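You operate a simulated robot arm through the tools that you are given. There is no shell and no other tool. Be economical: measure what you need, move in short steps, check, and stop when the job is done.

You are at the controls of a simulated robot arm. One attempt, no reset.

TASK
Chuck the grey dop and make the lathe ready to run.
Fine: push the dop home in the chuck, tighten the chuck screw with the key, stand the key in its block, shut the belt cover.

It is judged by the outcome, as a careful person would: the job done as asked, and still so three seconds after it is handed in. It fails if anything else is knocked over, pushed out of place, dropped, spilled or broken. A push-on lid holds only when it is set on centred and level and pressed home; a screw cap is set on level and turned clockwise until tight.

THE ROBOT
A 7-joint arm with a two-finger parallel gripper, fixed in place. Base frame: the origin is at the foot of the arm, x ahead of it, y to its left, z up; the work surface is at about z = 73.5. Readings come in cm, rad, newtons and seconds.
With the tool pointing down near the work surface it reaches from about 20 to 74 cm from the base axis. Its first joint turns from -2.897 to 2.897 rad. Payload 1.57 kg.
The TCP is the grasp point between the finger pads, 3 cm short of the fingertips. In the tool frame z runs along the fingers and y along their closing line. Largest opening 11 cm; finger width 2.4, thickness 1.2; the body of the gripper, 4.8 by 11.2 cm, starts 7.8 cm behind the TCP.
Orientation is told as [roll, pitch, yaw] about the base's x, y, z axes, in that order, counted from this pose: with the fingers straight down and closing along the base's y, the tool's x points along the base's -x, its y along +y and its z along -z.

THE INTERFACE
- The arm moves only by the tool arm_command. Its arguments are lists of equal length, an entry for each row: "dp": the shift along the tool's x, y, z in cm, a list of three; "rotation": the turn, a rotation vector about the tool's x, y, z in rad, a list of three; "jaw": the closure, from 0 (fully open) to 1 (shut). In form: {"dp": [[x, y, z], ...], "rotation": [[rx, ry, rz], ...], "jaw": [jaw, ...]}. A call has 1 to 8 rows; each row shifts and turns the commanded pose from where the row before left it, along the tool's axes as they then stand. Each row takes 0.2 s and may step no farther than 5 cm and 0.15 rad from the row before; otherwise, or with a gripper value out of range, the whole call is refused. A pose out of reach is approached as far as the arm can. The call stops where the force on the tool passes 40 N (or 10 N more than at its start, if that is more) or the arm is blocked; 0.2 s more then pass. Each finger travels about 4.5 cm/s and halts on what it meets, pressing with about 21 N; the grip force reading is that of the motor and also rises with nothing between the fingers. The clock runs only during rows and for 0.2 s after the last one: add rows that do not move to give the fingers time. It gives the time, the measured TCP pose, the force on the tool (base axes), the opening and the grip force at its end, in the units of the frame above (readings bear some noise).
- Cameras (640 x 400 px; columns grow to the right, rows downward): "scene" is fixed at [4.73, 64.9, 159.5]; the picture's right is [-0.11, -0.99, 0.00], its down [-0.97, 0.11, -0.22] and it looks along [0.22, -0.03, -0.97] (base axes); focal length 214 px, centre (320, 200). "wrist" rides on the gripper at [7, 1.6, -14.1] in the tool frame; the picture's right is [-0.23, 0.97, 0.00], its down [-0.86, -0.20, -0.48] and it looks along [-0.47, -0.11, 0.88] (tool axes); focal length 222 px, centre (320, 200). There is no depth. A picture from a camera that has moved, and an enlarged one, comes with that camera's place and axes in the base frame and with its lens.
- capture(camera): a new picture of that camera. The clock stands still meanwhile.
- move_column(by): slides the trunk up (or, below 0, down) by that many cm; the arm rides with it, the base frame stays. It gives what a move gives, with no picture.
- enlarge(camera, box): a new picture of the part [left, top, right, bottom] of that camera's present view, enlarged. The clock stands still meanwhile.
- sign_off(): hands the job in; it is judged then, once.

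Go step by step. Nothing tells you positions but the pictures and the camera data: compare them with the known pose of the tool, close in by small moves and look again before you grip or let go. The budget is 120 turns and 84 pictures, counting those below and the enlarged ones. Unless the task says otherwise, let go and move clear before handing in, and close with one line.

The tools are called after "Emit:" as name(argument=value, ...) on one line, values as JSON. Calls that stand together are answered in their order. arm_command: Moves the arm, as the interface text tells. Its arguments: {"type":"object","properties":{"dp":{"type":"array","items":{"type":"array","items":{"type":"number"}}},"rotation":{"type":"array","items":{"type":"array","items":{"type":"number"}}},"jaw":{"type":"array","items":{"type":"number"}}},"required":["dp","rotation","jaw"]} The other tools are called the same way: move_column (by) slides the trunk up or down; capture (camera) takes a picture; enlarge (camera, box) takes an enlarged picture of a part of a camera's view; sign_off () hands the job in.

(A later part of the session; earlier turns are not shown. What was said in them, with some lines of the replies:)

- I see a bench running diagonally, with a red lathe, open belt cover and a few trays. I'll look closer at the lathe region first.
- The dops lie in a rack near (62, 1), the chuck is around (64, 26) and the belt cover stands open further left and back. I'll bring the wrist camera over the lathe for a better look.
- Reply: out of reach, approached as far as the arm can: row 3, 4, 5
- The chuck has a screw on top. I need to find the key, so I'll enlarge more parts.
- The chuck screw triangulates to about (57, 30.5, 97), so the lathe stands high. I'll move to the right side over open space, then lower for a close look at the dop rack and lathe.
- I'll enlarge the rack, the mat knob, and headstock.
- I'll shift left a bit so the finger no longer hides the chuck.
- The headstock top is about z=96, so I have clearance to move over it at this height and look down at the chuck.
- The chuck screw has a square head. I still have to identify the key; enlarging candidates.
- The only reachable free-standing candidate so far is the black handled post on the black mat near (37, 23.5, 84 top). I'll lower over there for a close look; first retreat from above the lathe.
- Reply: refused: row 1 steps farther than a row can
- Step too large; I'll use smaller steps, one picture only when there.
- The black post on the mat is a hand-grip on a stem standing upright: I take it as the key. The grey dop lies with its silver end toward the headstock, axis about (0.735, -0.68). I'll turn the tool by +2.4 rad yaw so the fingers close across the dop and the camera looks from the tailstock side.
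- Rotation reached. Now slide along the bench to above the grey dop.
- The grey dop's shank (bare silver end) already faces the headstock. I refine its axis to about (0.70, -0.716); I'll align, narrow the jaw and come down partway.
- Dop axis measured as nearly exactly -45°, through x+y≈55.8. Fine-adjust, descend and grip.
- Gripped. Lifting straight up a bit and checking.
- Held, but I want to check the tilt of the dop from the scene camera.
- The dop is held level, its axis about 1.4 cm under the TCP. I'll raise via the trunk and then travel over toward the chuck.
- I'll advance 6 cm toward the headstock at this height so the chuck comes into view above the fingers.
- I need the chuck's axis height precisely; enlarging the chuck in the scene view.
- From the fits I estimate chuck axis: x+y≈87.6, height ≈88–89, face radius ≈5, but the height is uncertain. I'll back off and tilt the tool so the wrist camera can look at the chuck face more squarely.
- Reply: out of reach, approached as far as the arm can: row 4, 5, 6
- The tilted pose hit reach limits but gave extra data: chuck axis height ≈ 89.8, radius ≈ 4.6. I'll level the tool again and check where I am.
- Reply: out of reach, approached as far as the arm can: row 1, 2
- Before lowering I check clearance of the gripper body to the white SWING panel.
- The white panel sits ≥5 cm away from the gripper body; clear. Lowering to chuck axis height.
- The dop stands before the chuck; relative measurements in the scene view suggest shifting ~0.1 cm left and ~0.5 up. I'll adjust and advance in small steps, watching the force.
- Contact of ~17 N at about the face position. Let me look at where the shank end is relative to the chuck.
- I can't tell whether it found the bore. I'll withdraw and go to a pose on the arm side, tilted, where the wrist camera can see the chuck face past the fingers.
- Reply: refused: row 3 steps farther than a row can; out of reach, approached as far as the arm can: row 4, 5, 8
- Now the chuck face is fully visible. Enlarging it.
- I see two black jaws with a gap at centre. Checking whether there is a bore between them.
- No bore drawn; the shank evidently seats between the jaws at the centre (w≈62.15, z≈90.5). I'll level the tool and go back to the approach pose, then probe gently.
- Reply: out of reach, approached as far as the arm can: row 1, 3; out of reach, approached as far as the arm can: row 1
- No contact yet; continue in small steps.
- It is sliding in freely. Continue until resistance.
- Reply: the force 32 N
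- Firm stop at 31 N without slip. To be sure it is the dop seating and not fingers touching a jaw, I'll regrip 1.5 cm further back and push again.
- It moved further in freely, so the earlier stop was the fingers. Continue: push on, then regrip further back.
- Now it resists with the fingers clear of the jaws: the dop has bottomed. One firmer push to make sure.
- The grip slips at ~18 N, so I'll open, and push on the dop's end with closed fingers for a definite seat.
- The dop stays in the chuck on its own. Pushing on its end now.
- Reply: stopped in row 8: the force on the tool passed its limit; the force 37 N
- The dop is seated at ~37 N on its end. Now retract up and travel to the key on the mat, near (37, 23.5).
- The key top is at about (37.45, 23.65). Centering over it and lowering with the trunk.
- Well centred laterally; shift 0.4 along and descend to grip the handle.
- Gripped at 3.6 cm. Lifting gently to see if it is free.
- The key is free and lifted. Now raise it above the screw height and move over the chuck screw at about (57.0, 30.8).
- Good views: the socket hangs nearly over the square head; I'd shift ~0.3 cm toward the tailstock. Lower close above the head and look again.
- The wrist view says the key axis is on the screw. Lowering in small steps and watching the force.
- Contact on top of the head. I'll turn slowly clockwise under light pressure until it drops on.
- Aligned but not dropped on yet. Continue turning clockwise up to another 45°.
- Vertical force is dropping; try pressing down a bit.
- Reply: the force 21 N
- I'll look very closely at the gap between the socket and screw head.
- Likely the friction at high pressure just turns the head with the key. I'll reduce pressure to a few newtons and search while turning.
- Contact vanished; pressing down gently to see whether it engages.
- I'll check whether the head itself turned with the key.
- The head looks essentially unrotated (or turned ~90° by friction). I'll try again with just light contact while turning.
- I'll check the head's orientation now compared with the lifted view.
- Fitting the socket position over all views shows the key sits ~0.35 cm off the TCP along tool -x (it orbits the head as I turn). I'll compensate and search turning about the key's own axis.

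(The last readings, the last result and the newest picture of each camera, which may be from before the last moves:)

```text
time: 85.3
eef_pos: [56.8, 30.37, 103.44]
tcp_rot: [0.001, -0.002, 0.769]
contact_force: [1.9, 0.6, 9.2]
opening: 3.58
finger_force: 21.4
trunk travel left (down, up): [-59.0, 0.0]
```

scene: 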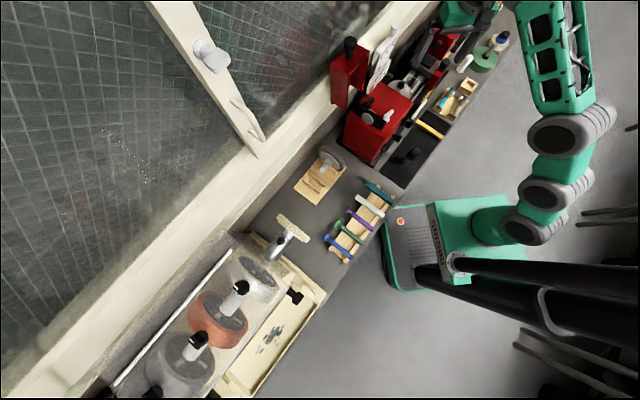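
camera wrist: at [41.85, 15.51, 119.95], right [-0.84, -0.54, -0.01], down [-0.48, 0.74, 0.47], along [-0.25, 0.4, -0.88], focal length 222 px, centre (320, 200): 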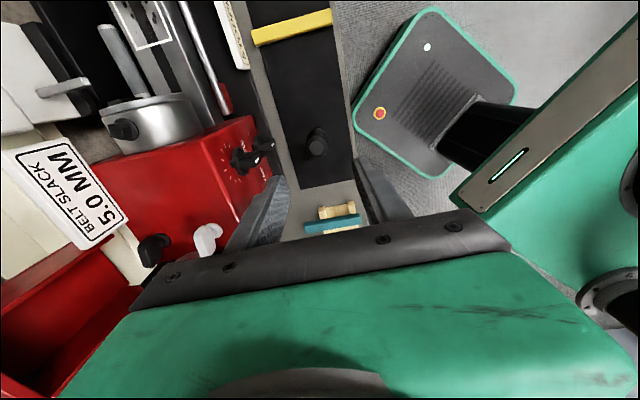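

Still on top. One picture at contact to measure the socket's offset from the head.

Emit:
enlarge(camera="scene", box=[393, 70, 418, 90])

```text
16.00 times, centred on (406, 80) of scene
camera zoom: at [4.73, 64.9, 159.5], right [-0.11, -0.99, 0.0], down [-0.97, 0.11, -0.22], along [0.22, -0.03, -0.97], focal length 3432 px, centre (-1048, 2120)
```

zoom: 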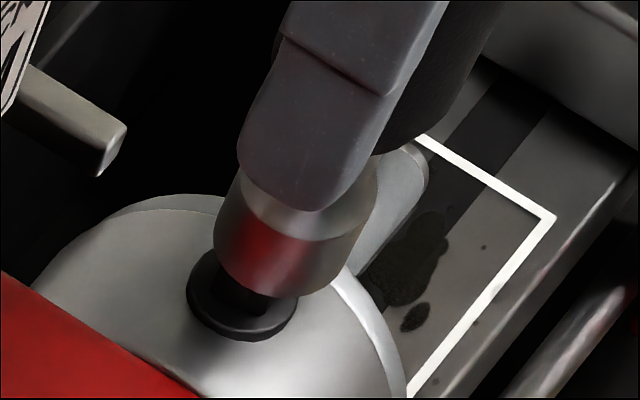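

Now centred within ~0.2 cm. Small correction, then sweep clockwise about the key axis.

Emit:
arm_command(dp=[[-0.15, 0.1, 0], [0, 0.018, 0], [0, 0.018, 0], [0, 0.018, 0], [0, 0.018, 0], [0, 0.018, 0], [0, 0.018, 0], [0, 0, 0]], rotation=[[0, 0, 0], [0, 0, 0.07], [0, 0, 0.07], [0, 0, 0.07], [0, 0, 0.07], [0, 0, 0.07], [0, 0, 0.07], [0, 0, 0]], jaw=[1, 1, 1, 1, 1, 1, 1, 1])

Emit:
arm_command(dp=[[0, 0.018, 0], [0, 0.018, 0], [0, 0.018, 0], [0, 0.018, 0], [0, 0.018, 0], [0, 0.018, 0], [0, 0, 0]], rotation=[[0, 0, 0.07], [0, 0, 0.07], [0, 0, 0.07], [0, 0, 0.07], [0, 0, 0.07], [0, 0, 0.07], [0, 0, 0]], jaw=[1, 1, 1, 1, 1, 1, 1])

Emit:
arm_command(dp=[[0, 0.018, 0], [0, 0.018, 0], [0, 0.018, 0], [0, 0.018, 0], [0, 0.018, 0], [0, 0.018, 0], [0, 0, 0]], rotation=[[0, 0, 0.07], [0, 0, 0.07], [0, 0, 0.07], [0, 0, 0.07], [0, 0, 0.07], [0, 0, 0.07], [0, 0, 0]], jaw=[1, 1, 1, 1, 1, 1, 1])

```text
time: 87.1
eef_pos: [56.87, 30.67, 103.46]
tcp_rot: [0.0, 0.0, 0.348]
contact_force: [-0.6, 2.1, 8.2]
opening: 3.59
finger_force: 20.6
trunk travel left (down, up): [-59.0, 0.0]
```

```text
time: 88.7
eef_pos: [56.86, 30.87, 103.53]
tcp_rot: [0.001, 0.0, -0.071]
contact_force: [0.7, 0.8, 6.8]
opening: 3.59
finger_force: 20.9
trunk travel left (down, up): [-59.0, 0.0]
```

```text
time: 90.3
eef_pos: [56.98, 30.88, 103.45]
tcp_rot: [0.002, 0.001, -0.491]
contact_force: [1.2, 2.3, 7.2]
opening: 3.59
finger_force: 20.9
trunk travel left (down, up): [-59.0, 0.0]
```

Lift to inspect the head orientation clearly once more.

Emit:
arm_command(dp=[[0, 0, -1.5], [0, 0, -1], [0, 0, 0]], rotation=[[0, 0, 0], [0, 0, 0], [0, 0, 0]], jaw=[1, 1, 1])

Emit:
enlarge(camera="scene", box=[393, 70, 418, 90])

```text
time: 91.1
eef_pos: [56.96, 30.98, 105.92]
tcp_rot: [0.0, 0.001, -0.491]
contact_force: [-0.2, 0.2, -0.2]
opening: 3.57
finger_force: 21.1
trunk travel left (down, up): [-59.0, 0.0]
```

```text
16.00 times, centred on (406, 80) of scene
camera zoom: at [4.73, 64.9, 159.5], right [-0.11, -0.99, 0.0], down [-0.97, 0.11, -0.22], along [0.22, -0.03, -0.97], focal length 3432 px, centre (-1048, 2120)
```

zoom: 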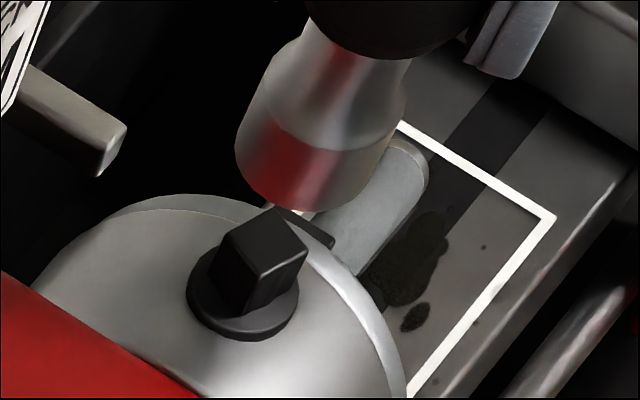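

The head has not turned, and the socket now looks centred; my sweeps covered only ~75°. Lower again and continue the sweep clockwise.

Emit:
arm_command(dp=[[0, 0, 1.2], [0, 0, 1.2], [0, 0, 0.1], [0, 0.018, 0], [0, 0.018, 0], [0, 0.018, 0], [0, 0.018, 0], [0, 0, 0]], rotation=[[0, 0, 0], [0, 0, 0], [0, 0, 0], [0, 0, 0.06], [0, 0, 0.06], [0, 0, 0.06], [0, 0, 0.06], [0, 0, 0]], jaw=[1, 1, 1, 1, 1, 1, 1, 1])

Emit:
arm_command(dp=[[0, 0.018, 0], [0, 0.018, 0], [0, 0.018, 0], [0, 0.018, 0], [0, 0, 0]], rotation=[[0, 0, 0.06], [0, 0, 0.06], [0, 0, 0.06], [0, 0, 0.06], [0, 0, 0]], jaw=[1, 1, 1, 1, 1])

```text
time: 92.9
eef_pos: [57.0, 31.04, 103.53]
tcp_rot: [-0.001, -0.002, -0.733]
contact_force: [2.1, 0.4, 4.2]
opening: 3.58
finger_force: 20.9
trunk travel left (down, up): [-59.0, 0.0]
```

```text
time: 94.1
eef_pos: [57.0, 31.05, 103.38]
tcp_rot: [0.0, -0.001, -0.97]
contact_force: [2.0, -0.3, 6.3]
opening: 3.58
finger_force: 21.4
trunk travel left (down, up): [-59.0, 0.0]
```

Using the wrist views I refine: screw at (57.15, 30.59), key offset 0.26 cm along tool -x. So I was ~0.2 off; correct and sweep back counter-clockwise with light pressure.

Emit:
arm_command(dp=[[-0.2, -0.14, 0], [0, -0.016, 0], [0, -0.016, 0], [0, -0.016, 0], [0, -0.016, 0], [0, -0.016, 0], [0, -0.016, 0], [0, 0, 0]], rotation=[[0, 0, 0], [0, 0, -0.06], [0, 0, -0.06], [0, 0, -0.06], [0, 0, -0.06], [0, 0, -0.06], [0, 0, -0.06], [0, 0, 0]], jaw=[1, 1, 1, 1, 1, 1, 1, 1])

Emit:
arm_command(dp=[[0, -0.016, 0], [0, -0.016, 0], [0, -0.016, 0], [0, -0.016, 0], [0, -0.016, 0], [0, -0.016, 0], [0, -0.016, 0], [0, 0, 0]], rotation=[[0, 0, -0.06], [0, 0, -0.06], [0, 0, -0.06], [0, 0, -0.06], [0, 0, -0.06], [0, 0, -0.06], [0, 0, -0.06], [0, 0, 0]], jaw=[1, 1, 1, 1, 1, 1, 1, 1])

Emit:
arm_command(dp=[[0, -0.016, 0], [0, -0.016, 0], [0, -0.016, 0], [0, -0.016, 0], [0, -0.016, 0], [0, -0.016, 0], [0, -0.016, 0], [0, 0, 0]], rotation=[[0, 0, -0.06], [0, 0, -0.06], [0, 0, -0.06], [0, 0, -0.06], [0, 0, -0.06], [0, 0, -0.06], [0, 0, -0.06], [0, 0, 0]], jaw=[1, 1, 1, 1, 1, 1, 1, 1])

Emit:
arm_command(dp=[[0, -0.016, 0], [0, -0.016, 0], [0, -0.016, 0], [0, -0.016, 0], [0, -0.016, 0], [0, -0.016, 0], [0, -0.016, 0], [0, 0, 0]], rotation=[[0, 0, -0.06], [0, 0, -0.06], [0, 0, -0.06], [0, 0, -0.06], [0, 0, -0.06], [0, 0, -0.06], [0, 0, -0.06], [0, 0, 0]], jaw=[1, 1, 1, 1, 1, 1, 1, 1])

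```text
time: 95.9
eef_pos: [56.96, 30.69, 103.51]
tcp_rot: [0.001, 0.002, -0.609]
contact_force: [-0.1, 1.9, -2.6]
opening: 3.59
finger_force: 21.3
trunk travel left (down, up): [-59.0, 0.0]
```

```text
time: 97.7
eef_pos: [56.89, 30.76, 103.41]
tcp_rot: [0.0, 0.001, -0.19]
contact_force: [4.4, 8.6, 0.3]
opening: 3.6
finger_force: 21.9
trunk travel left (down, up): [-59.0, 0.0]
```

```text
time: 99.5
eef_pos: [56.83, 30.45, 103.27]
tcp_rot: [-0.001, 0.003, 0.231]
contact_force: [-1.7, 5.5, -2.6]
opening: 3.61
finger_force: 20.9
trunk travel left (down, up): [-59.0, 0.0]
```

```text
time: 101.3
eef_pos: [56.96, 30.42, 103.41]
tcp_rot: [0.0, 0.0, 0.653]
contact_force: [-2.0, 5.4, -3.1]
opening: 3.59
finger_force: 21.2
trunk travel left (down, up): [-59.0, 0.0]
```

Vertical force is gone and lateral forces show it is captured: the key dropped on. Now press it down to seat.

Emit:
arm_command(dp=[[0, 0, 0.3], [0, 0, 0.3], [0, 0, 0.3], [0, 0, 0.2], [0, 0, 0]], rotation=[[0, 0, 0], [0, 0, 0], [0, 0, 0], [0, 0, 0], [0, 0, 0]], jaw=[1, 1, 1, 1, 1])

```text
time: 102.5
eef_pos: [56.86, 30.36, 102.4]
tcp_rot: [-0.001, -0.001, 0.65]
contact_force: [-2.4, 5.8, 0.7]
opening: 3.6
finger_force: 20.7
trunk travel left (down, up): [-59.0, 0.0]
```

Engaged, 1 cm down. Now tighten: turn clockwise about the key axis.

Emit:
arm_command(dp=[[-0.05, 0.064, 0.2], [0, 0.026, 0], [0, 0.026, 0], [0, 0.026, 0], [0, 0.026, 0], [0, 0.026, 0], [0, 0.026, 0], [0, 0, 0]], rotation=[[0, 0, 0], [0, 0, 0.1], [0, 0, 0.1], [0, 0, 0.1], [0, 0, 0.1], [0, 0, 0.1], [0, 0, 0.1], [0, 0, 0]], jaw=[1, 1, 1, 1, 1, 1, 1, 1])

Emit:
arm_command(dp=[[0, 0.026, 0], [0, 0.026, 0], [0, 0.026, 0], [0, 0.026, 0], [0, 0.026, 0], [0, 0.026, 0], [0, 0, 0]], rotation=[[0, 0, 0.1], [0, 0, 0.1], [0, 0, 0.1], [0, 0, 0.1], [0, 0, 0.1], [0, 0, 0.1], [0, 0, 0]], jaw=[1, 1, 1, 1, 1, 1, 1])

```text
time: 104.3
eef_pos: [56.87, 30.62, 102.17]
tcp_rot: [0.0, 0.001, 0.05]
contact_force: [-1.8, 3.1, 6.3]
opening: 3.57
finger_force: 20.8
trunk travel left (down, up): [-59.0, 0.0]
```

```text
time: 105.9
eef_pos: [56.86, 30.7, 102.17]
tcp_rot: [0.001, 0.0, -0.551]
contact_force: [0.0, 0.3, 6.7]
opening: 3.58
finger_force: 20.7
trunk travel left (down, up): [-59.0, 0.0]
```

Emit:
arm_command(dp=[[0, 0.026, 0], [0, 0.026, 0], [0, 0.026, 0], [0, 0.026, 0], [0, 0.026, 0], [0, 0.026, 0], [0, 0.026, 0], [0, 0, 0]], rotation=[[0, 0, 0.1], [0, 0, 0.1], [0, 0, 0.1], [0, 0, 0.1], [0, 0, 0.1], [0, 0, 0.1], [0, 0, 0.1], [0, 0, 0]], jaw=[1, 1, 1, 1, 1, 1, 1, 1])

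Emit:
enlarge(camera="scene", box=[389, 66, 419, 90])

```text
time: 107.7
eef_pos: [56.93, 30.92, 102.16]
tcp_rot: [0.001, 0.001, -1.252]
contact_force: [-1.9, -4.1, 6.8]
opening: 3.58
finger_force: 20.7
trunk travel left (down, up): [-59.0, 0.0]
```

```text
16.00 times, centred on (404, 78) of scene
camera zoom: at [4.73, 64.9, 159.5], right [-0.11, -0.99, 0.0], down [-0.97, 0.11, -0.22], along [0.22, -0.03, -0.97], focal length 3432 px, centre (-1024, 2152)
```

zoom: 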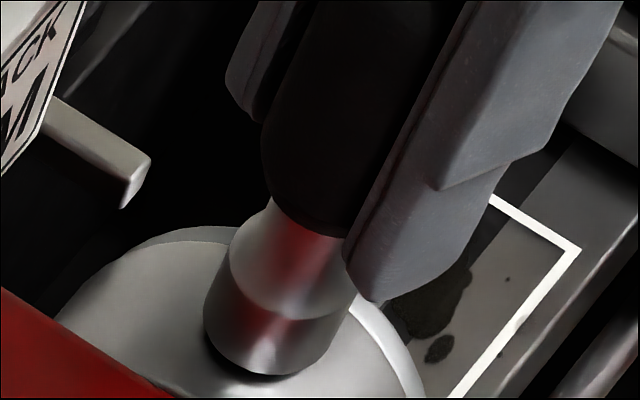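

Fully seated. Continue turning clockwise until it tightens or the wrist limit comes.

Emit:
arm_command(dp=[[0, 0.026, 0], [0, 0.026, 0], [0, 0.026, 0], [0, 0.026, 0], [0, 0.026, 0], [0, 0.026, 0], [0, 0.026, 0], [0, 0, 0]], rotation=[[0, 0, 0.1], [0, 0, 0.1], [0, 0, 0.1], [0, 0, 0.1], [0, 0, 0.1], [0, 0, 0.1], [0, 0, 0.1], [0, 0, 0]], jaw=[1, 1, 1, 1, 1, 1, 1, 1])

```text
time: 109.5
eef_pos: [57.07, 30.89, 102.13]
tcp_rot: [-0.002, 0.0, -1.95]
contact_force: [-14.3, -0.9, -3.3]
opening: 3.67
finger_force: 20.6
trunk travel left (down, up): [-59.0, 0.0]
```

Resistance appears (side force, jaw spread slightly): it is becoming tight. A little further to confirm.

Emit:
arm_command(dp=[[0, 0.026, 0], [0, 0.026, 0], [0, 0.026, 0], [0, 0, 0]], rotation=[[0, 0, 0.1], [0, 0, 0.1], [0, 0, 0.1], [0, 0, 0]], jaw=[1, 1, 1, 1])

```text
time: 110.5
eef_pos: [57.25, 30.98, 102.3]
tcp_rot: [0.002, 0.0, -2.251]
contact_force: [-10.6, 3.9, -1.8]
opening: 3.66
finger_force: 21.3
trunk travel left (down, up): [-59.0, 0.0]
```

To confirm tightness I'll release, turn the open gripper back, regrip centred and turn again.

Emit:
arm_command(dp=[[0, 0, 0], [0, 0, 0], [0, 0, 0], [0, 0, 0], [0, 0, 0], [0, 0, 0], [0, 0, 0], [0, 0, 0]], rotation=[[0, 0, 0], [0, 0, 0], [0, 0, 0], [0, 0, -0.14], [0, 0, -0.14], [0, 0, -0.14], [0, 0, -0.14], [0, 0, -0.14]], jaw=[0.45, 0.45, 0.45, 0.45, 0.45, 0.45, 0.45, 0.45])

Emit:
arm_command(dp=[[0, 0, 0], [0, 0, 0], [0, 0, 0], [0, 0, 0], [0, 0, 0], [0, 0, 0], [0, 0, 0], [0, 0, 0]], rotation=[[0, 0, -0.15], [0, 0, -0.15], [0, 0, -0.15], [0, 0, -0.15], [0, 0, -0.15], [0, 0, -0.15], [0, 0, -0.15], [0, 0, 0]], jaw=[0.45, 0.45, 0.45, 0.45, 0.45, 0.45, 0.45, 0.45])

```text
time: 112.3
eef_pos: [57.3, 30.83, 102.13]
tcp_rot: [0.0, 0.0, -1.548]
contact_force: [-0.1, 0.7, 0.4]
opening: 6.06
finger_force: 0.1
trunk travel left (down, up): [-59.0, 0.0]
```

```text
time: 114.1
eef_pos: [57.32, 30.86, 102.07]
tcp_rot: [-0.001, 0.0, -0.498]
contact_force: [-0.2, -0.1, -0.5]
opening: 6.03
finger_force: 0.1
trunk travel left (down, up): [-59.0, 0.0]
```

Emit:
arm_command(dp=[[0.02, -0.29, 0], [0, 0, 0], [0, 0, 0], [0, 0, 0], [0, 0, 0]], rotation=[[0, 0, 0], [0, 0, 0], [0, 0, 0], [0, 0, 0], [0, 0, 0]], jaw=[0.45, 0.7, 1, 1, 1])

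Emit:
arm_command(dp=[[0, 0, 0], [0, 0, 0], [0, 0, 0], [0, 0, 0], [0, 0, 0], [0, 0, 0]], rotation=[[0, 0, 0.1], [0, 0, 0.1], [0, 0, 0.1], [0, 0, 0.1], [0, 0, 0.1], [0, 0, 0]], jaw=[1, 1, 1, 1, 1, 1])

Emit:
arm_command(dp=[[0, 0, 0], [0, 0, 0], [0, 0, 0], [0, 0, 0], [0, 0, 0], [0, 0, 0], [0, 0, 0], [0, 0, 0]], rotation=[[0, 0, 0.12], [0, 0, 0.12], [0, 0, 0.12], [0, 0, 0.12], [0, 0, 0.12], [0, 0, 0.12], [0, 0, 0.12], [0, 0, 0]], jaw=[1, 1, 1, 1, 1, 1, 1, 1])

```text
time: 115.3
eef_pos: [57.06, 30.56, 102.09]
tcp_rot: [0.001, -0.001, -0.502]
contact_force: [-0.6, 0.1, -0.4]
opening: 3.73
finger_force: 21.1
trunk travel left (down, up): [-59.0, 0.0]
```

```text
time: 116.7
eef_pos: [57.12, 30.54, 102.06]
tcp_rot: [0.0, -0.001, -1.005]
contact_force: [-3.9, -4.7, -0.9]
opening: 3.65
finger_force: 21.5
trunk travel left (down, up): [-59.0, 0.0]
```

```text
time: 118.5
eef_pos: [56.95, 30.65, 102.14]
tcp_rot: [0.0, 0.002, -1.843]
contact_force: [-15.7, -1.5, -0.2]
opening: 3.75
finger_force: 21.6
trunk travel left (down, up): [-59.0, 0.0]
```

The handle now slips in the jaws with the key standing fast – the screw is tight. Release, regrip relaxed, and lift the key straight off.

Emit:
arm_command(dp=[[0, 0, 0], [0, 0, 0], [0, 0, 0], [0, 0, 0], [0, 0, 0], [0, 0, 0], [0, 0, 0]], rotation=[[0, 0, 0], [0, 0, 0], [0, 0, 0], [0, 0, 0], [0, 0, 0], [0, 0, 0], [0, 0, 0]], jaw=[0.5, 0.5, 0.5, 0.7, 1, 1, 1])

Emit:
arm_command(dp=[[0, 0, -1], [0, 0, -1], [0, 0, -1.5], [0, 0, -2], [0, 0, 0]], rotation=[[0, 0, 0], [0, 0, 0], [0, 0, 0], [0, 0, 0], [0, 0, 0]], jaw=[1, 1, 1, 1, 1])

Emit:
enlarge(camera="scene", box=[384, 60, 424, 92])

```text
time: 120.1
eef_pos: [57.14, 30.62, 102.08]
tcp_rot: [-0.003, -0.002, -1.841]
contact_force: [-4.8, -0.2, 0.3]
opening: 3.67
finger_force: 20.7
trunk travel left (down, up): [-59.0, 0.0]
```

```text
time: 121.3
eef_pos: [57.24, 30.67, 107.6]
tcp_rot: [0.0, 0.001, -1.841]
contact_force: [-0.4, -0.3, -0.9]
opening: 3.64
finger_force: 20.7
trunk travel left (down, up): [-59.0, 0.0]
```

```text
12.50 times, centred on (404, 76) of scene
camera zoom: at [4.73, 64.9, 159.5], right [-0.11, -0.99, 0.0], down [-0.97, 0.11, -0.22], along [0.22, -0.03, -0.97], focal length 2681 px, centre (-730, 1750)
```

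zoom: 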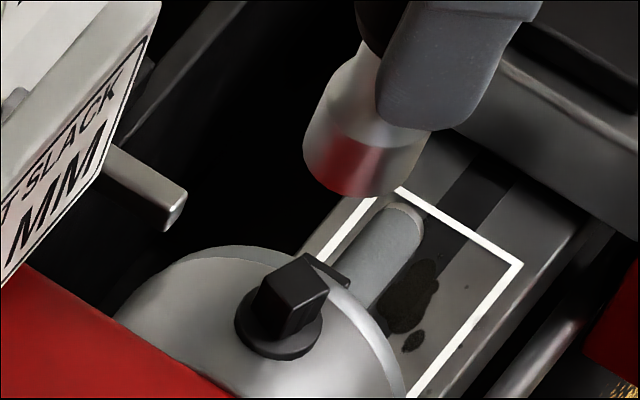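

Key is off, the dop sits firm. Next: key block at about (69.2, -10.5). Turn the wrist back to a neutral yaw first, then travel.

Emit:
arm_command(dp=[[0, 0, 0], [0, 0, 0], [0, 0, 0], [0, 0, 0], [0, 0, 0], [0, 0, 0], [0, 0, 0], [0, 0, 0]], rotation=[[0, 0, -0.15], [0, 0, -0.15], [0, 0, -0.15], [0, 0, -0.15], [0, 0, -0.15], [0, 0, -0.15], [0, 0, -0.15], [0, 0, -0.15]], jaw=[1, 1, 1, 1, 1, 1, 1, 1])

Emit:
arm_command(dp=[[0, 0, 0], [0, 0, 0], [0, 0, 0], [0, 0, 0], [0, 0, 0]], rotation=[[0, 0, -0.15], [0, 0, -0.15], [0, 0, -0.15], [0, 0, -0.15], [0, 0, -0.041]], jaw=[1, 1, 1, 1, 1])

Emit:
arm_command(dp=[[-0.5, -4.8, 0], [-0.5, -4.8, 0], [-0.5, -4.8, 0], [-0.5, -4.8, 0], [-0.5, -4.8, 0], [-0.5, -4.8, 0], [-0.5, -4.8, 0], [-0.5, -4.8, 0]], rotation=[[0, 0, 0], [0, 0, 0], [0, 0, 0], [0, 0, 0], [0, 0, 0], [0, 0, 0], [0, 0, 0], [0, 0, 0]], jaw=[1, 1, 1, 1, 1, 1, 1, 1])

Emit:
move_column(by=-17)

```text
time: 123.1
eef_pos: [57.15, 30.59, 107.58]
tcp_rot: [0.0, 0.001, -0.639]
contact_force: [0.2, -0.5, -0.6]
opening: 3.61
finger_force: 20.6
trunk travel left (down, up): [-59.0, 0.0]
```

```text
time: 124.3
eef_pos: [57.12, 30.63, 107.58]
tcp_rot: [0.0, 0.0, 0.0]
contact_force: [-1.3, -0.3, -0.7]
opening: 3.62
finger_force: 21.0
trunk travel left (down, up): [-59.0, 0.0]
```

```text
time: 126.1
eef_pos: [60.99, -7.9, 107.65]
tcp_rot: [0.0, 0.002, -0.001]
contact_force: [-0.8, -0.6, 0.5]
opening: 3.62
finger_force: 21.3
trunk travel left (down, up): [-59.0, 0.0]
```

```text
time: 128.0
eef_pos: [61.11, -7.85, 90.63]
tcp_rot: [-0.002, -0.001, -0.002]
contact_force: [-1.3, -0.1, -1.0]
opening: 3.59
finger_force: 21.4
trunk travel left (down, up): [-42.0, 17.0]
```

Emit:
arm_command(dp=[[-4, -1.3, 0], [-4, -1.3, 0], [0, 0, 0]], rotation=[[0, 0, 0], [0, 0, 0], [0, 0, 0]], jaw=[1, 1, 1])

Emit:
enlarge(camera="wrist", box=[220, 70, 420, 230])

Emit:
enlarge(camera="scene", box=[440, 64, 490, 104])

```text
time: 128.8
eef_pos: [68.95, -10.53, 90.62]
tcp_rot: [0.001, 0.002, -0.002]
contact_force: [0.3, 1.1, -1.3]
opening: 3.6
finger_force: 21.3
trunk travel left (down, up): [-42.0, 17.0]
```

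```text
2.50 times, centred on (320, 150) of wrist
camera zoom: at [62.08, -8.81, 104.96], right [0.23, 0.97, 0.0], down [0.86, -0.2, 0.48], along [0.47, -0.11, -0.88], focal length 555 px, centre (320, 325)
```

zoom: 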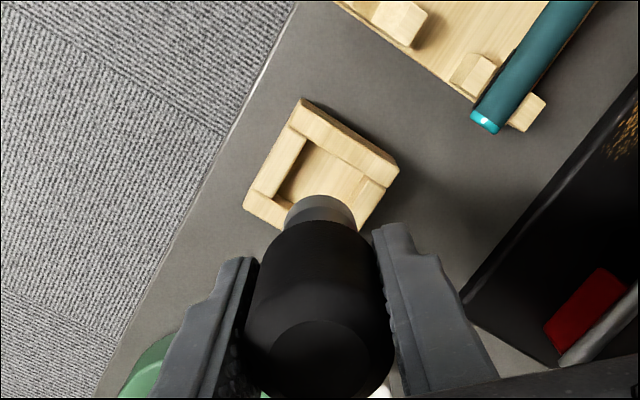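

```text
10.00 times, centred on (465, 84) of scene
camera zoom: at [4.73, 64.9, 159.5], right [-0.11, -0.99, 0.0], down [-0.97, 0.11, -0.22], along [0.22, -0.03, -0.97], focal length 2145 px, centre (-1130, 1360)
```

zoom: 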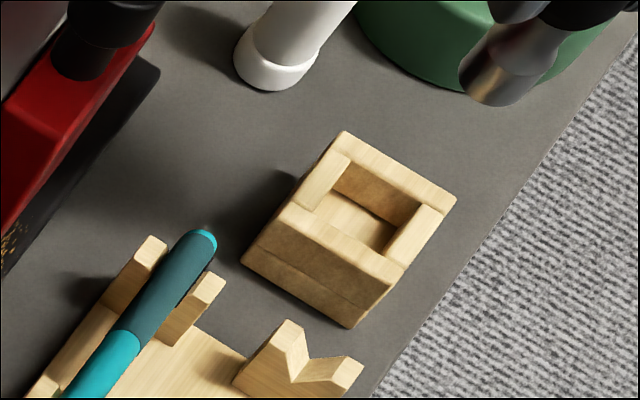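

The key is within 0.1 cm of the block's recess centre. Lowering.

Emit:
arm_command(dp=[[-0.1, 0, 2.5], [0, 0, 2.5], [0, 0, 2], [0, 0, 0.8], [0, 0, 0.5], [0, 0, 0]], rotation=[[0, 0, 0], [0, 0, 0], [0, 0, 0], [0, 0, 0], [0, 0, 0], [0, 0, 0]], jaw=[1, 1, 1, 1, 1, 1])

Emit:
arm_command(dp=[[0, 0, 0.3], [0, 0, 0.3], [0, 0, 0.3], [0, 0, 0]], rotation=[[0, 0, 0], [0, 0, 0], [0, 0, 0], [0, 0, 0]], jaw=[1, 1, 1, 1])

```text
time: 130.2
eef_pos: [69.26, -10.44, 82.26]
tcp_rot: [-0.001, 0.002, -0.001]
contact_force: [3.7, -3.4, -2.1]
opening: 3.57
finger_force: 21.1
trunk travel left (down, up): [-42.0, 17.0]
```

```text
time: 131.2
eef_pos: [69.14, -10.63, 81.41]
tcp_rot: [-0.001, 0.001, -0.003]
contact_force: [5.0, -3.1, 0.5]
opening: 3.58
finger_force: 21.1
trunk travel left (down, up): [-42.0, 17.0]
```

Light wall contact; relieve it by a small shift and continue down.

Emit:
arm_command(dp=[[-0.1, -0.07, 0], [0, 0, 0.3], [0, 0, 0.2], [0, 0, 0]], rotation=[[0, 0, 0], [0, 0, 0], [0, 0, 0], [0, 0, 0]], jaw=[1, 1, 1, 1])

```text
time: 132.2
eef_pos: [69.14, -10.52, 81.28]
tcp_rot: [0.0, -0.004, -0.002]
contact_force: [-4.0, 0.7, 14.9]
opening: 3.57
finger_force: 21.1
trunk travel left (down, up): [-42.0, 17.0]
```

It rests on the block's floor. Release and rise clear, then check.

Emit:
arm_command(dp=[[0, 0, -0.2], [0, 0, 0], [0, 0, 0], [0, 0, 0], [0, 0, -3], [0, 0, -4.5], [0, 0, -4.5], [0, 0, 0]], rotation=[[0, 0, 0], [0, 0, 0], [0, 0, 0], [0, 0, 0], [0, 0, 0], [0, 0, 0], [0, 0, 0], [0, 0, 0]], jaw=[1, 0.45, 0.45, 0.45, 0.45, 0.45, 0.45, 0.45])

Emit:
capture(camera="scene")

```text
time: 134.0
eef_pos: [69.24, -10.45, 93.18]
tcp_rot: [0.0, 0.001, -0.003]
contact_force: [-0.3, -0.6, -0.3]
opening: 6.03
finger_force: 0.1
trunk travel left (down, up): [-42.0, 17.0]
```

```text
5 pictures are left
```

scene: 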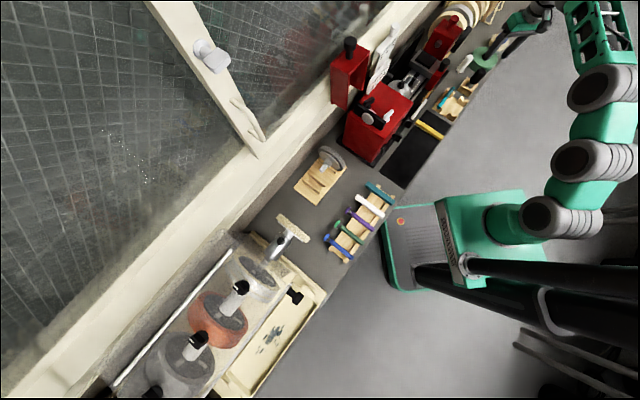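

Key stands in its block. Now the belt cover: it's a red box hinged along the headstock's rear top edge (w≈72, z≈95), standing open 90°, knob on its upper end at about (55.4, 51.1, 111–114) pointing up. I'll approach the knob with the tool tilted outward, grip it and swing the lid forward. First travel up and over.

Emit:
move_column(by=17)

Emit:
arm_command(dp=[[2.16, 4.1, -0.4], [2.16, 4.1, -0.4], [2.16, 4.1, -0.4], [2.16, 4.1, -0.4], [2.16, 4.1, -0.4], [2.16, 4.1, -0.4]], rotation=[[0, 0, 0], [0, 0, 0], [0, 0, 0], [0, 0, 0], [0, 0, 0], [0, 0, 0]], jaw=[0.4, 0.4, 0.4, 0.4, 0.4, 0.4])

Emit:
arm_command(dp=[[2.16, 4.1, -0.4], [2.16, 4.1, -0.4], [2.16, 4.1, -0.4], [2.16, 4.1, -0.4], [2.16, 4.1, -0.4], [2.16, 4.1, -0.4]], rotation=[[0, 0, 0], [0, 0, 0], [0, 0, 0], [0, 0, 0], [0, 0, 0], [0, 0, 0]], jaw=[0.4, 0.4, 0.4, 0.4, 0.4, 0.4])

Emit:
arm_command(dp=[[0, 0, 0], [0, 0, 0], [0, 0, 0], [0, 0, 0], [0, 0, 0], [0, 0, 0]], rotation=[[0, 0, -0.131], [0, 0, -0.131], [0, 0, -0.131], [0, 0, -0.131], [0, 0, -0.131], [0, 0, -0.131]], jaw=[0.4, 0.4, 0.4, 0.4, 0.4, 0.4])

Emit:
arm_command(dp=[[0, 0, 0], [0, 0, 0], [0, 0, 0], [0, 0, 0], [0, 0, 0], [0, 0, 0], [0, 0, 0], [0, 0, 0]], rotation=[[0, -0.14, 0], [0, -0.14, 0], [0, -0.14, 0], [0, -0.14, 0], [0, -0.14, 0], [0, -0.14, 0], [0, -0.14, 0], [0, -0.12, 0]], jaw=[0.4, 0.4, 0.4, 0.4, 0.4, 0.4, 0.4, 0.4])

```text
time: 135.9
eef_pos: [69.25, -10.35, 110.15]
tcp_rot: [-0.002, -0.001, -0.003]
contact_force: [0.3, 1.0, -0.3]
opening: 6.06
finger_force: 0.1
trunk travel left (down, up): [-59.0, 0.0]
```

```text
time: 137.3
eef_pos: [56.3, 14.34, 112.58]
tcp_rot: [0.002, 0.0, -0.001]
contact_force: [-1.0, -0.2, 0.4]
opening: 6.6
finger_force: 0.0
trunk travel left (down, up): [-59.0, 0.0]
```

```text
time: 138.7
eef_pos: [43.27, 39.03, 115.12]
tcp_rot: [-0.002, 0.001, -0.001]
contact_force: [0.5, -0.3, -0.6]
opening: 6.59
finger_force: 0.0
trunk travel left (down, up): [-59.0, 0.0]
```

```text
time: 140.1
eef_pos: [43.39, 38.83, 114.96]
tcp_rot: [0.0, 0.0, 0.788]
contact_force: [-0.4, 0.1, 1.1]
opening: 6.61
finger_force: 0.0
trunk travel left (down, up): [-59.0, 0.0]
```

```text
time: 141.9
eef_pos: [43.22, 38.78, 115.0]
tcp_rot: [0.001, -1.101, 0.784]
contact_force: [0.5, 0.3, -0.1]
opening: 6.61
finger_force: 0.0
trunk travel left (down, up): [-59.0, 0.0]
```

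Tilted pose reached. One picture to locate the knob from here.

Emit:
capture(camera="wrist")

```text
4 pictures are left
camera wrist: at [31.1, 28.87, 115.28], right [-0.62, 0.76, 0.2], down [0.11, -0.17, 0.98], along [0.78, 0.63, 0.02], focal length 222 px, centre (320, 200)
```

wrist: 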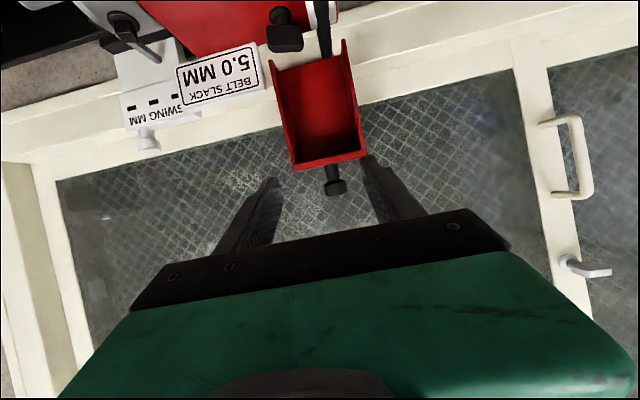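

The knob is clearly visible between the fingers (head centre w≈75.3, a≈2.7, z≈114.2). Advance to it.

Emit:
arm_command(dp=[[-1.78, 0.09, 3.6], [-1.78, 0.09, 3.6], [-1.78, 0.09, 3.6], [-0.9, 0.05, 1.8], [-0.9, 0.03, 1.8], [0, 0, 0]], rotation=[[0, 0, 0], [0, 0, 0], [0, 0, 0], [0, 0, 0], [0, 0, 0], [0, 0, 0]], jaw=[0.4, 0.4, 0.4, 0.4, 0.4, 0.4])

Emit:
enlarge(camera="wrist", box=[200, 60, 440, 230])

```text
time: 143.3
eef_pos: [54.51, 50.48, 114.83]
tcp_rot: [0.0, -1.1, 0.785]
contact_force: [0.2, 0.4, -0.3]
opening: 6.62
finger_force: 0.0
trunk travel left (down, up): [-59.0, 0.0]
```

```text
2.35 times, centred on (320, 145) of wrist
camera zoom: at [42.24, 40.47, 115.06], right [-0.62, 0.76, 0.2], down [0.11, -0.17, 0.98], along [0.78, 0.63, 0.02], focal length 523 px, centre (320, 329)
```

zoom: 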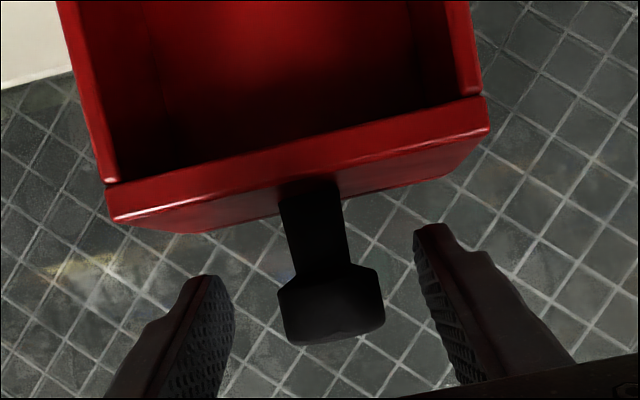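

The knob is well between the finger pads. Gripping.

Emit:
arm_command(dp=[[0, 0, 0], [0, 0, 0], [0, 0, 0], [0, 0, 0], [0, 0, 0]], rotation=[[0, 0, 0], [0, 0, 0], [0, 0, 0], [0, 0, 0], [0, 0, 0]], jaw=[0.7, 0.9, 1, 1, 1])

```text
time: 144.5
eef_pos: [54.23, 50.52, 114.76]
tcp_rot: [0.001, -1.098, 0.785]
contact_force: [-11.5, 9.1, -0.4]
opening: 3.24
finger_force: 38.5
trunk travel left (down, up): [-59.0, 0.0]
```

Firm grip on the knob. Now swing the lid forward about its hinge in small steps, watching forces.

Emit:
arm_command(dp=[[0, 0.2, 0], [0.45, 0, -1.16], [0.45, 0, -1.16], [0.54, 0, -1.11], [0.54, 0, -1.11], [0, 0, 0]], rotation=[[0, 0, 0], [0, 0, 0], [0, 0, 0], [0, 0, 0], [0, 0, 0], [0, 0, 0]], jaw=[1, 1, 1, 1, 1, 1])

```text
time: 145.9
eef_pos: [50.75, 47.22, 115.32]
tcp_rot: [-0.002, -1.103, 0.787]
contact_force: [-2.7, 12.8, 11.6]
opening: 3.26
finger_force: 40.7
trunk travel left (down, up): [-59.0, 0.0]
```

Emit:
arm_command(dp=[[0.555, 0.15, -1.087], [0.69, 0, -1.02], [0.77, 0, -0.955], [0.857, 0, -0.91], [0, 0, 0]], rotation=[[0, 0, 0], [0, 0, 0], [0, 0, 0], [0, 0, 0], [0, 0, 0]], jaw=[1, 1, 1, 1, 1])

```text
time: 147.1
eef_pos: [47.3, 43.61, 114.61]
tcp_rot: [0.002, -1.103, 0.784]
contact_force: [0.3, 0.6, 18.7]
opening: 3.24
finger_force: 40.2
trunk travel left (down, up): [-59.0, 0.0]
```

Emit:
arm_command(dp=[[0.638, 0, -1.033], [0.816, 0, -0.942], [0.95, 0, -0.874], [0, 0, 0]], rotation=[[0, 0, 0], [0, 0, 0], [0, 0, 0], [0, 0, 0]], jaw=[1, 1, 1, 1])

Emit:
enlarge(camera="scene", box=[320, 20, 440, 120])

```text
time: 148.1
eef_pos: [44.82, 41.14, 113.29]
tcp_rot: [0.0, -1.096, 0.785]
contact_force: [4.3, -0.3, -2.6]
opening: 3.23
finger_force: 40.5
trunk travel left (down, up): [-59.0, 0.0]
```

```text
4.00 times, centred on (380, 70) of scene
camera zoom: at [4.73, 64.9, 159.5], right [-0.11, -0.99, 0.0], down [-0.97, 0.11, -0.22], along [0.22, -0.03, -0.97], focal length 858 px, centre (80, 720)
```

zoom: 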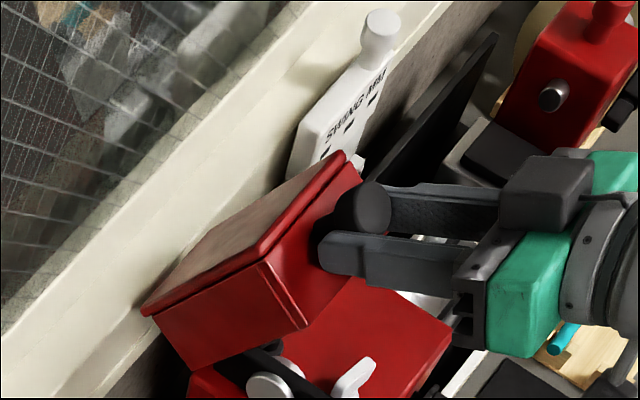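

The lid is swinging forward exactly as intended. Continue the arc.

Emit:
arm_command(dp=[[1.034, 0, -0.708], [1.141, 0, -0.653], [1.217, 0, -0.559], [0, 0, 0]], rotation=[[0, 0, 0], [0, 0, 0], [0, 0, 0], [0, 0, 0]], jaw=[1, 1, 1, 1])

Emit:
arm_command(dp=[[1.198, 0, -0.478], [1.246, 0, -0.398], [1.29, 0, -0.33], [0, 0, 0]], rotation=[[0, 0, 0], [0, 0, 0], [0, 0, 0], [0, 0, 0]], jaw=[1, 1, 1, 1])

```text
time: 149.1
eef_pos: [42.4, 38.95, 111.41]
tcp_rot: [0.001, -1.103, 0.785]
contact_force: [4.8, -3.8, 9.3]
opening: 3.24
finger_force: 40.6
trunk travel left (down, up): [-59.0, 0.0]
```

```text
time: 150.1
eef_pos: [40.42, 36.72, 108.67]
tcp_rot: [0.002, -1.101, 0.781]
contact_force: [-3.9, -13.1, 16.5]
opening: 3.27
finger_force: 40.5
trunk travel left (down, up): [-59.0, 0.0]
```

Emit:
arm_command(dp=[[1.256, 0, -0.482], [1.344, 0, -0.325], [1.388, 0, -0.191], [0, 0, 0]], rotation=[[0, 0, 0], [0, 0, 0], [0, 0, 0], [0, 0, 0]], jaw=[1, 1, 1, 1])

```text
time: 151.1
eef_pos: [38.64, 34.94, 105.27]
tcp_rot: [0.003, -1.097, 0.782]
contact_force: [9.9, -1.3, 2.2]
opening: 3.25
finger_force: 41.1
trunk travel left (down, up): [-59.0, 0.0]
```

Emit:
arm_command(dp=[[1.297, 0, -0.013], [1.282, 0, 0.126], [1.264, 0, 0.274], [0, 0, 0]], rotation=[[0, 0, 0], [0, 0, 0], [0, 0, 0], [0, 0, 0]], jaw=[1, 1, 1, 1])

```text
time: 152.1
eef_pos: [37.39, 33.81, 101.74]
tcp_rot: [0.001, -1.099, 0.782]
contact_force: [-4.0, -14.6, 8.1]
opening: 3.27
finger_force: 40.9
trunk travel left (down, up): [-59.0, 0.0]
```

Emit:
arm_command(dp=[[1.05, 0, 0.142], [0.96, 0, 0.32], [0, 0, 0]], rotation=[[0, 0, 0], [0, 0, 0], [0, 0, 0]], jaw=[1, 1, 1])

```text
time: 152.9
eef_pos: [37.13, 33.38, 99.86]
tcp_rot: [0.001, -1.101, 0.784]
contact_force: [-4.3, -15.1, 7.8]
opening: 3.25
finger_force: 40.3
trunk travel left (down, up): [-59.0, 0.0]
```

Emit:
arm_command(dp=[[0.85, 0, 0.22], [0.55, 0, 0.2], [0, 0, 0]], rotation=[[0, 0, 0], [0, 0, 0], [0, 0, 0]], jaw=[1, 1, 1])

```text
time: 153.7
eef_pos: [37.04, 33.26, 98.53]
tcp_rot: [0.002, -1.104, 0.781]
contact_force: [-2.9, -15.1, 18.8]
opening: 3.26
finger_force: 40.9
trunk travel left (down, up): [-59.0, 0.0]
```

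Emit:
arm_command(dp=[[0.3, 0, 0.1], [0.25, 0, 0.1], [0, 0, 0]], rotation=[[0, 0, 0], [0, 0, 0], [0, 0, 0]], jaw=[1, 1, 1])

Emit:
enlarge(camera="scene", box=[330, 50, 450, 170])

```text
time: 154.5
eef_pos: [37.12, 33.48, 98.44]
tcp_rot: [-0.002, -1.115, 0.786]
contact_force: [-9.6, -17.8, 18.9]
opening: 3.25
finger_force: 40.6
trunk travel left (down, up): [-59.0, 0.0]
stopped in row 3: the force on the tool passed its limit (the readings are from after the stop); the commanded pose is now the measured one
```

```text
3.33 times, centred on (390, 110) of scene
camera zoom: at [4.73, 64.9, 159.5], right [-0.11, -0.99, 0.0], down [-0.97, 0.11, -0.22], along [0.22, -0.03, -0.97], focal length 715 px, centre (87, 500)
```

zoom: 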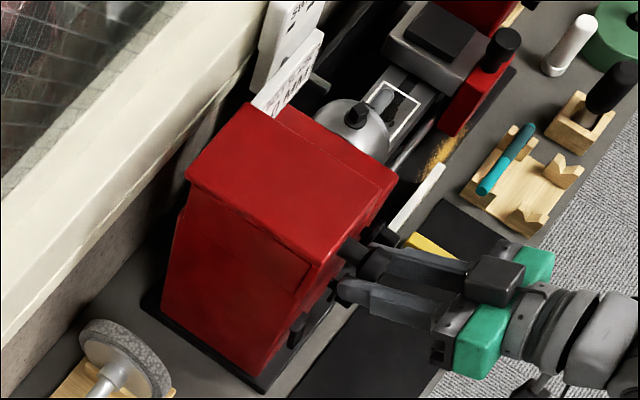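

The cover is shut firmly, the key stands in its block, the dop sits in the chuck. Release the knob and withdraw.

Emit:
arm_command(dp=[[0, 0, 0], [0, 0, 0], [0, 0, 0], [0, 0, -1.5], [0, 0, -2.5], [0, 0, -3], [-3, 0, -1], [0, 0, 0]], rotation=[[0, 0, 0], [0, 0, 0], [0, 0, 0], [0, 0, 0], [0, 0, 0], [0, 0, 0], [0, 0, 0], [0, 0, 0]], jaw=[0.58, 0.58, 0.58, 0.58, 0.58, 0.58, 0.58, 0.58])

Emit:
enlarge(camera="scene", box=[320, 40, 500, 165])

```text
time: 156.3
eef_pos: [33.15, 29.57, 104.5]
tcp_rot: [0.002, -1.111, 0.783]
contact_force: [0.1, -0.5, 0.8]
opening: 4.63
finger_force: 0.0
trunk travel left (down, up): [-59.0, 0.0]
```

```text
3.20 times, centred on (410, 102) of scene
camera zoom: at [4.73, 64.9, 159.5], right [-0.11, -0.99, 0.0], down [-0.97, 0.11, -0.22], along [0.22, -0.03, -0.97], focal length 686 px, centre (32, 512)
```

zoom: 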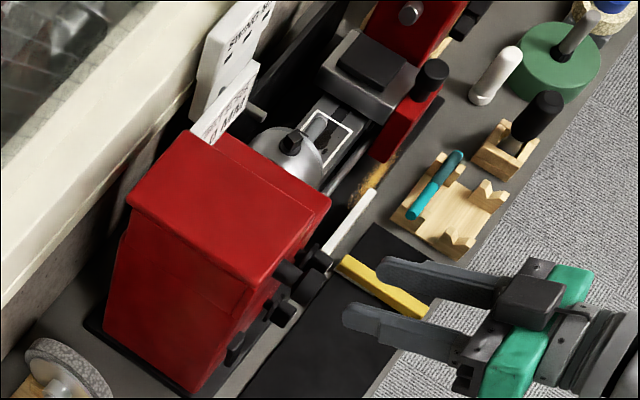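

The cover stays shut, the key stands upright in its block, the dop is in the tightened chuck, and the arm is clear. Handing in.

Emit:
sign_off()

```text
The job is handed in.
```

The grey dop is pushed home in the chuck, the chuck screw is tight, the key stands in its block, and the belt cover is shut. I judged the screw tight by feel: the key stopped turning and its handle slipped in the jaws.
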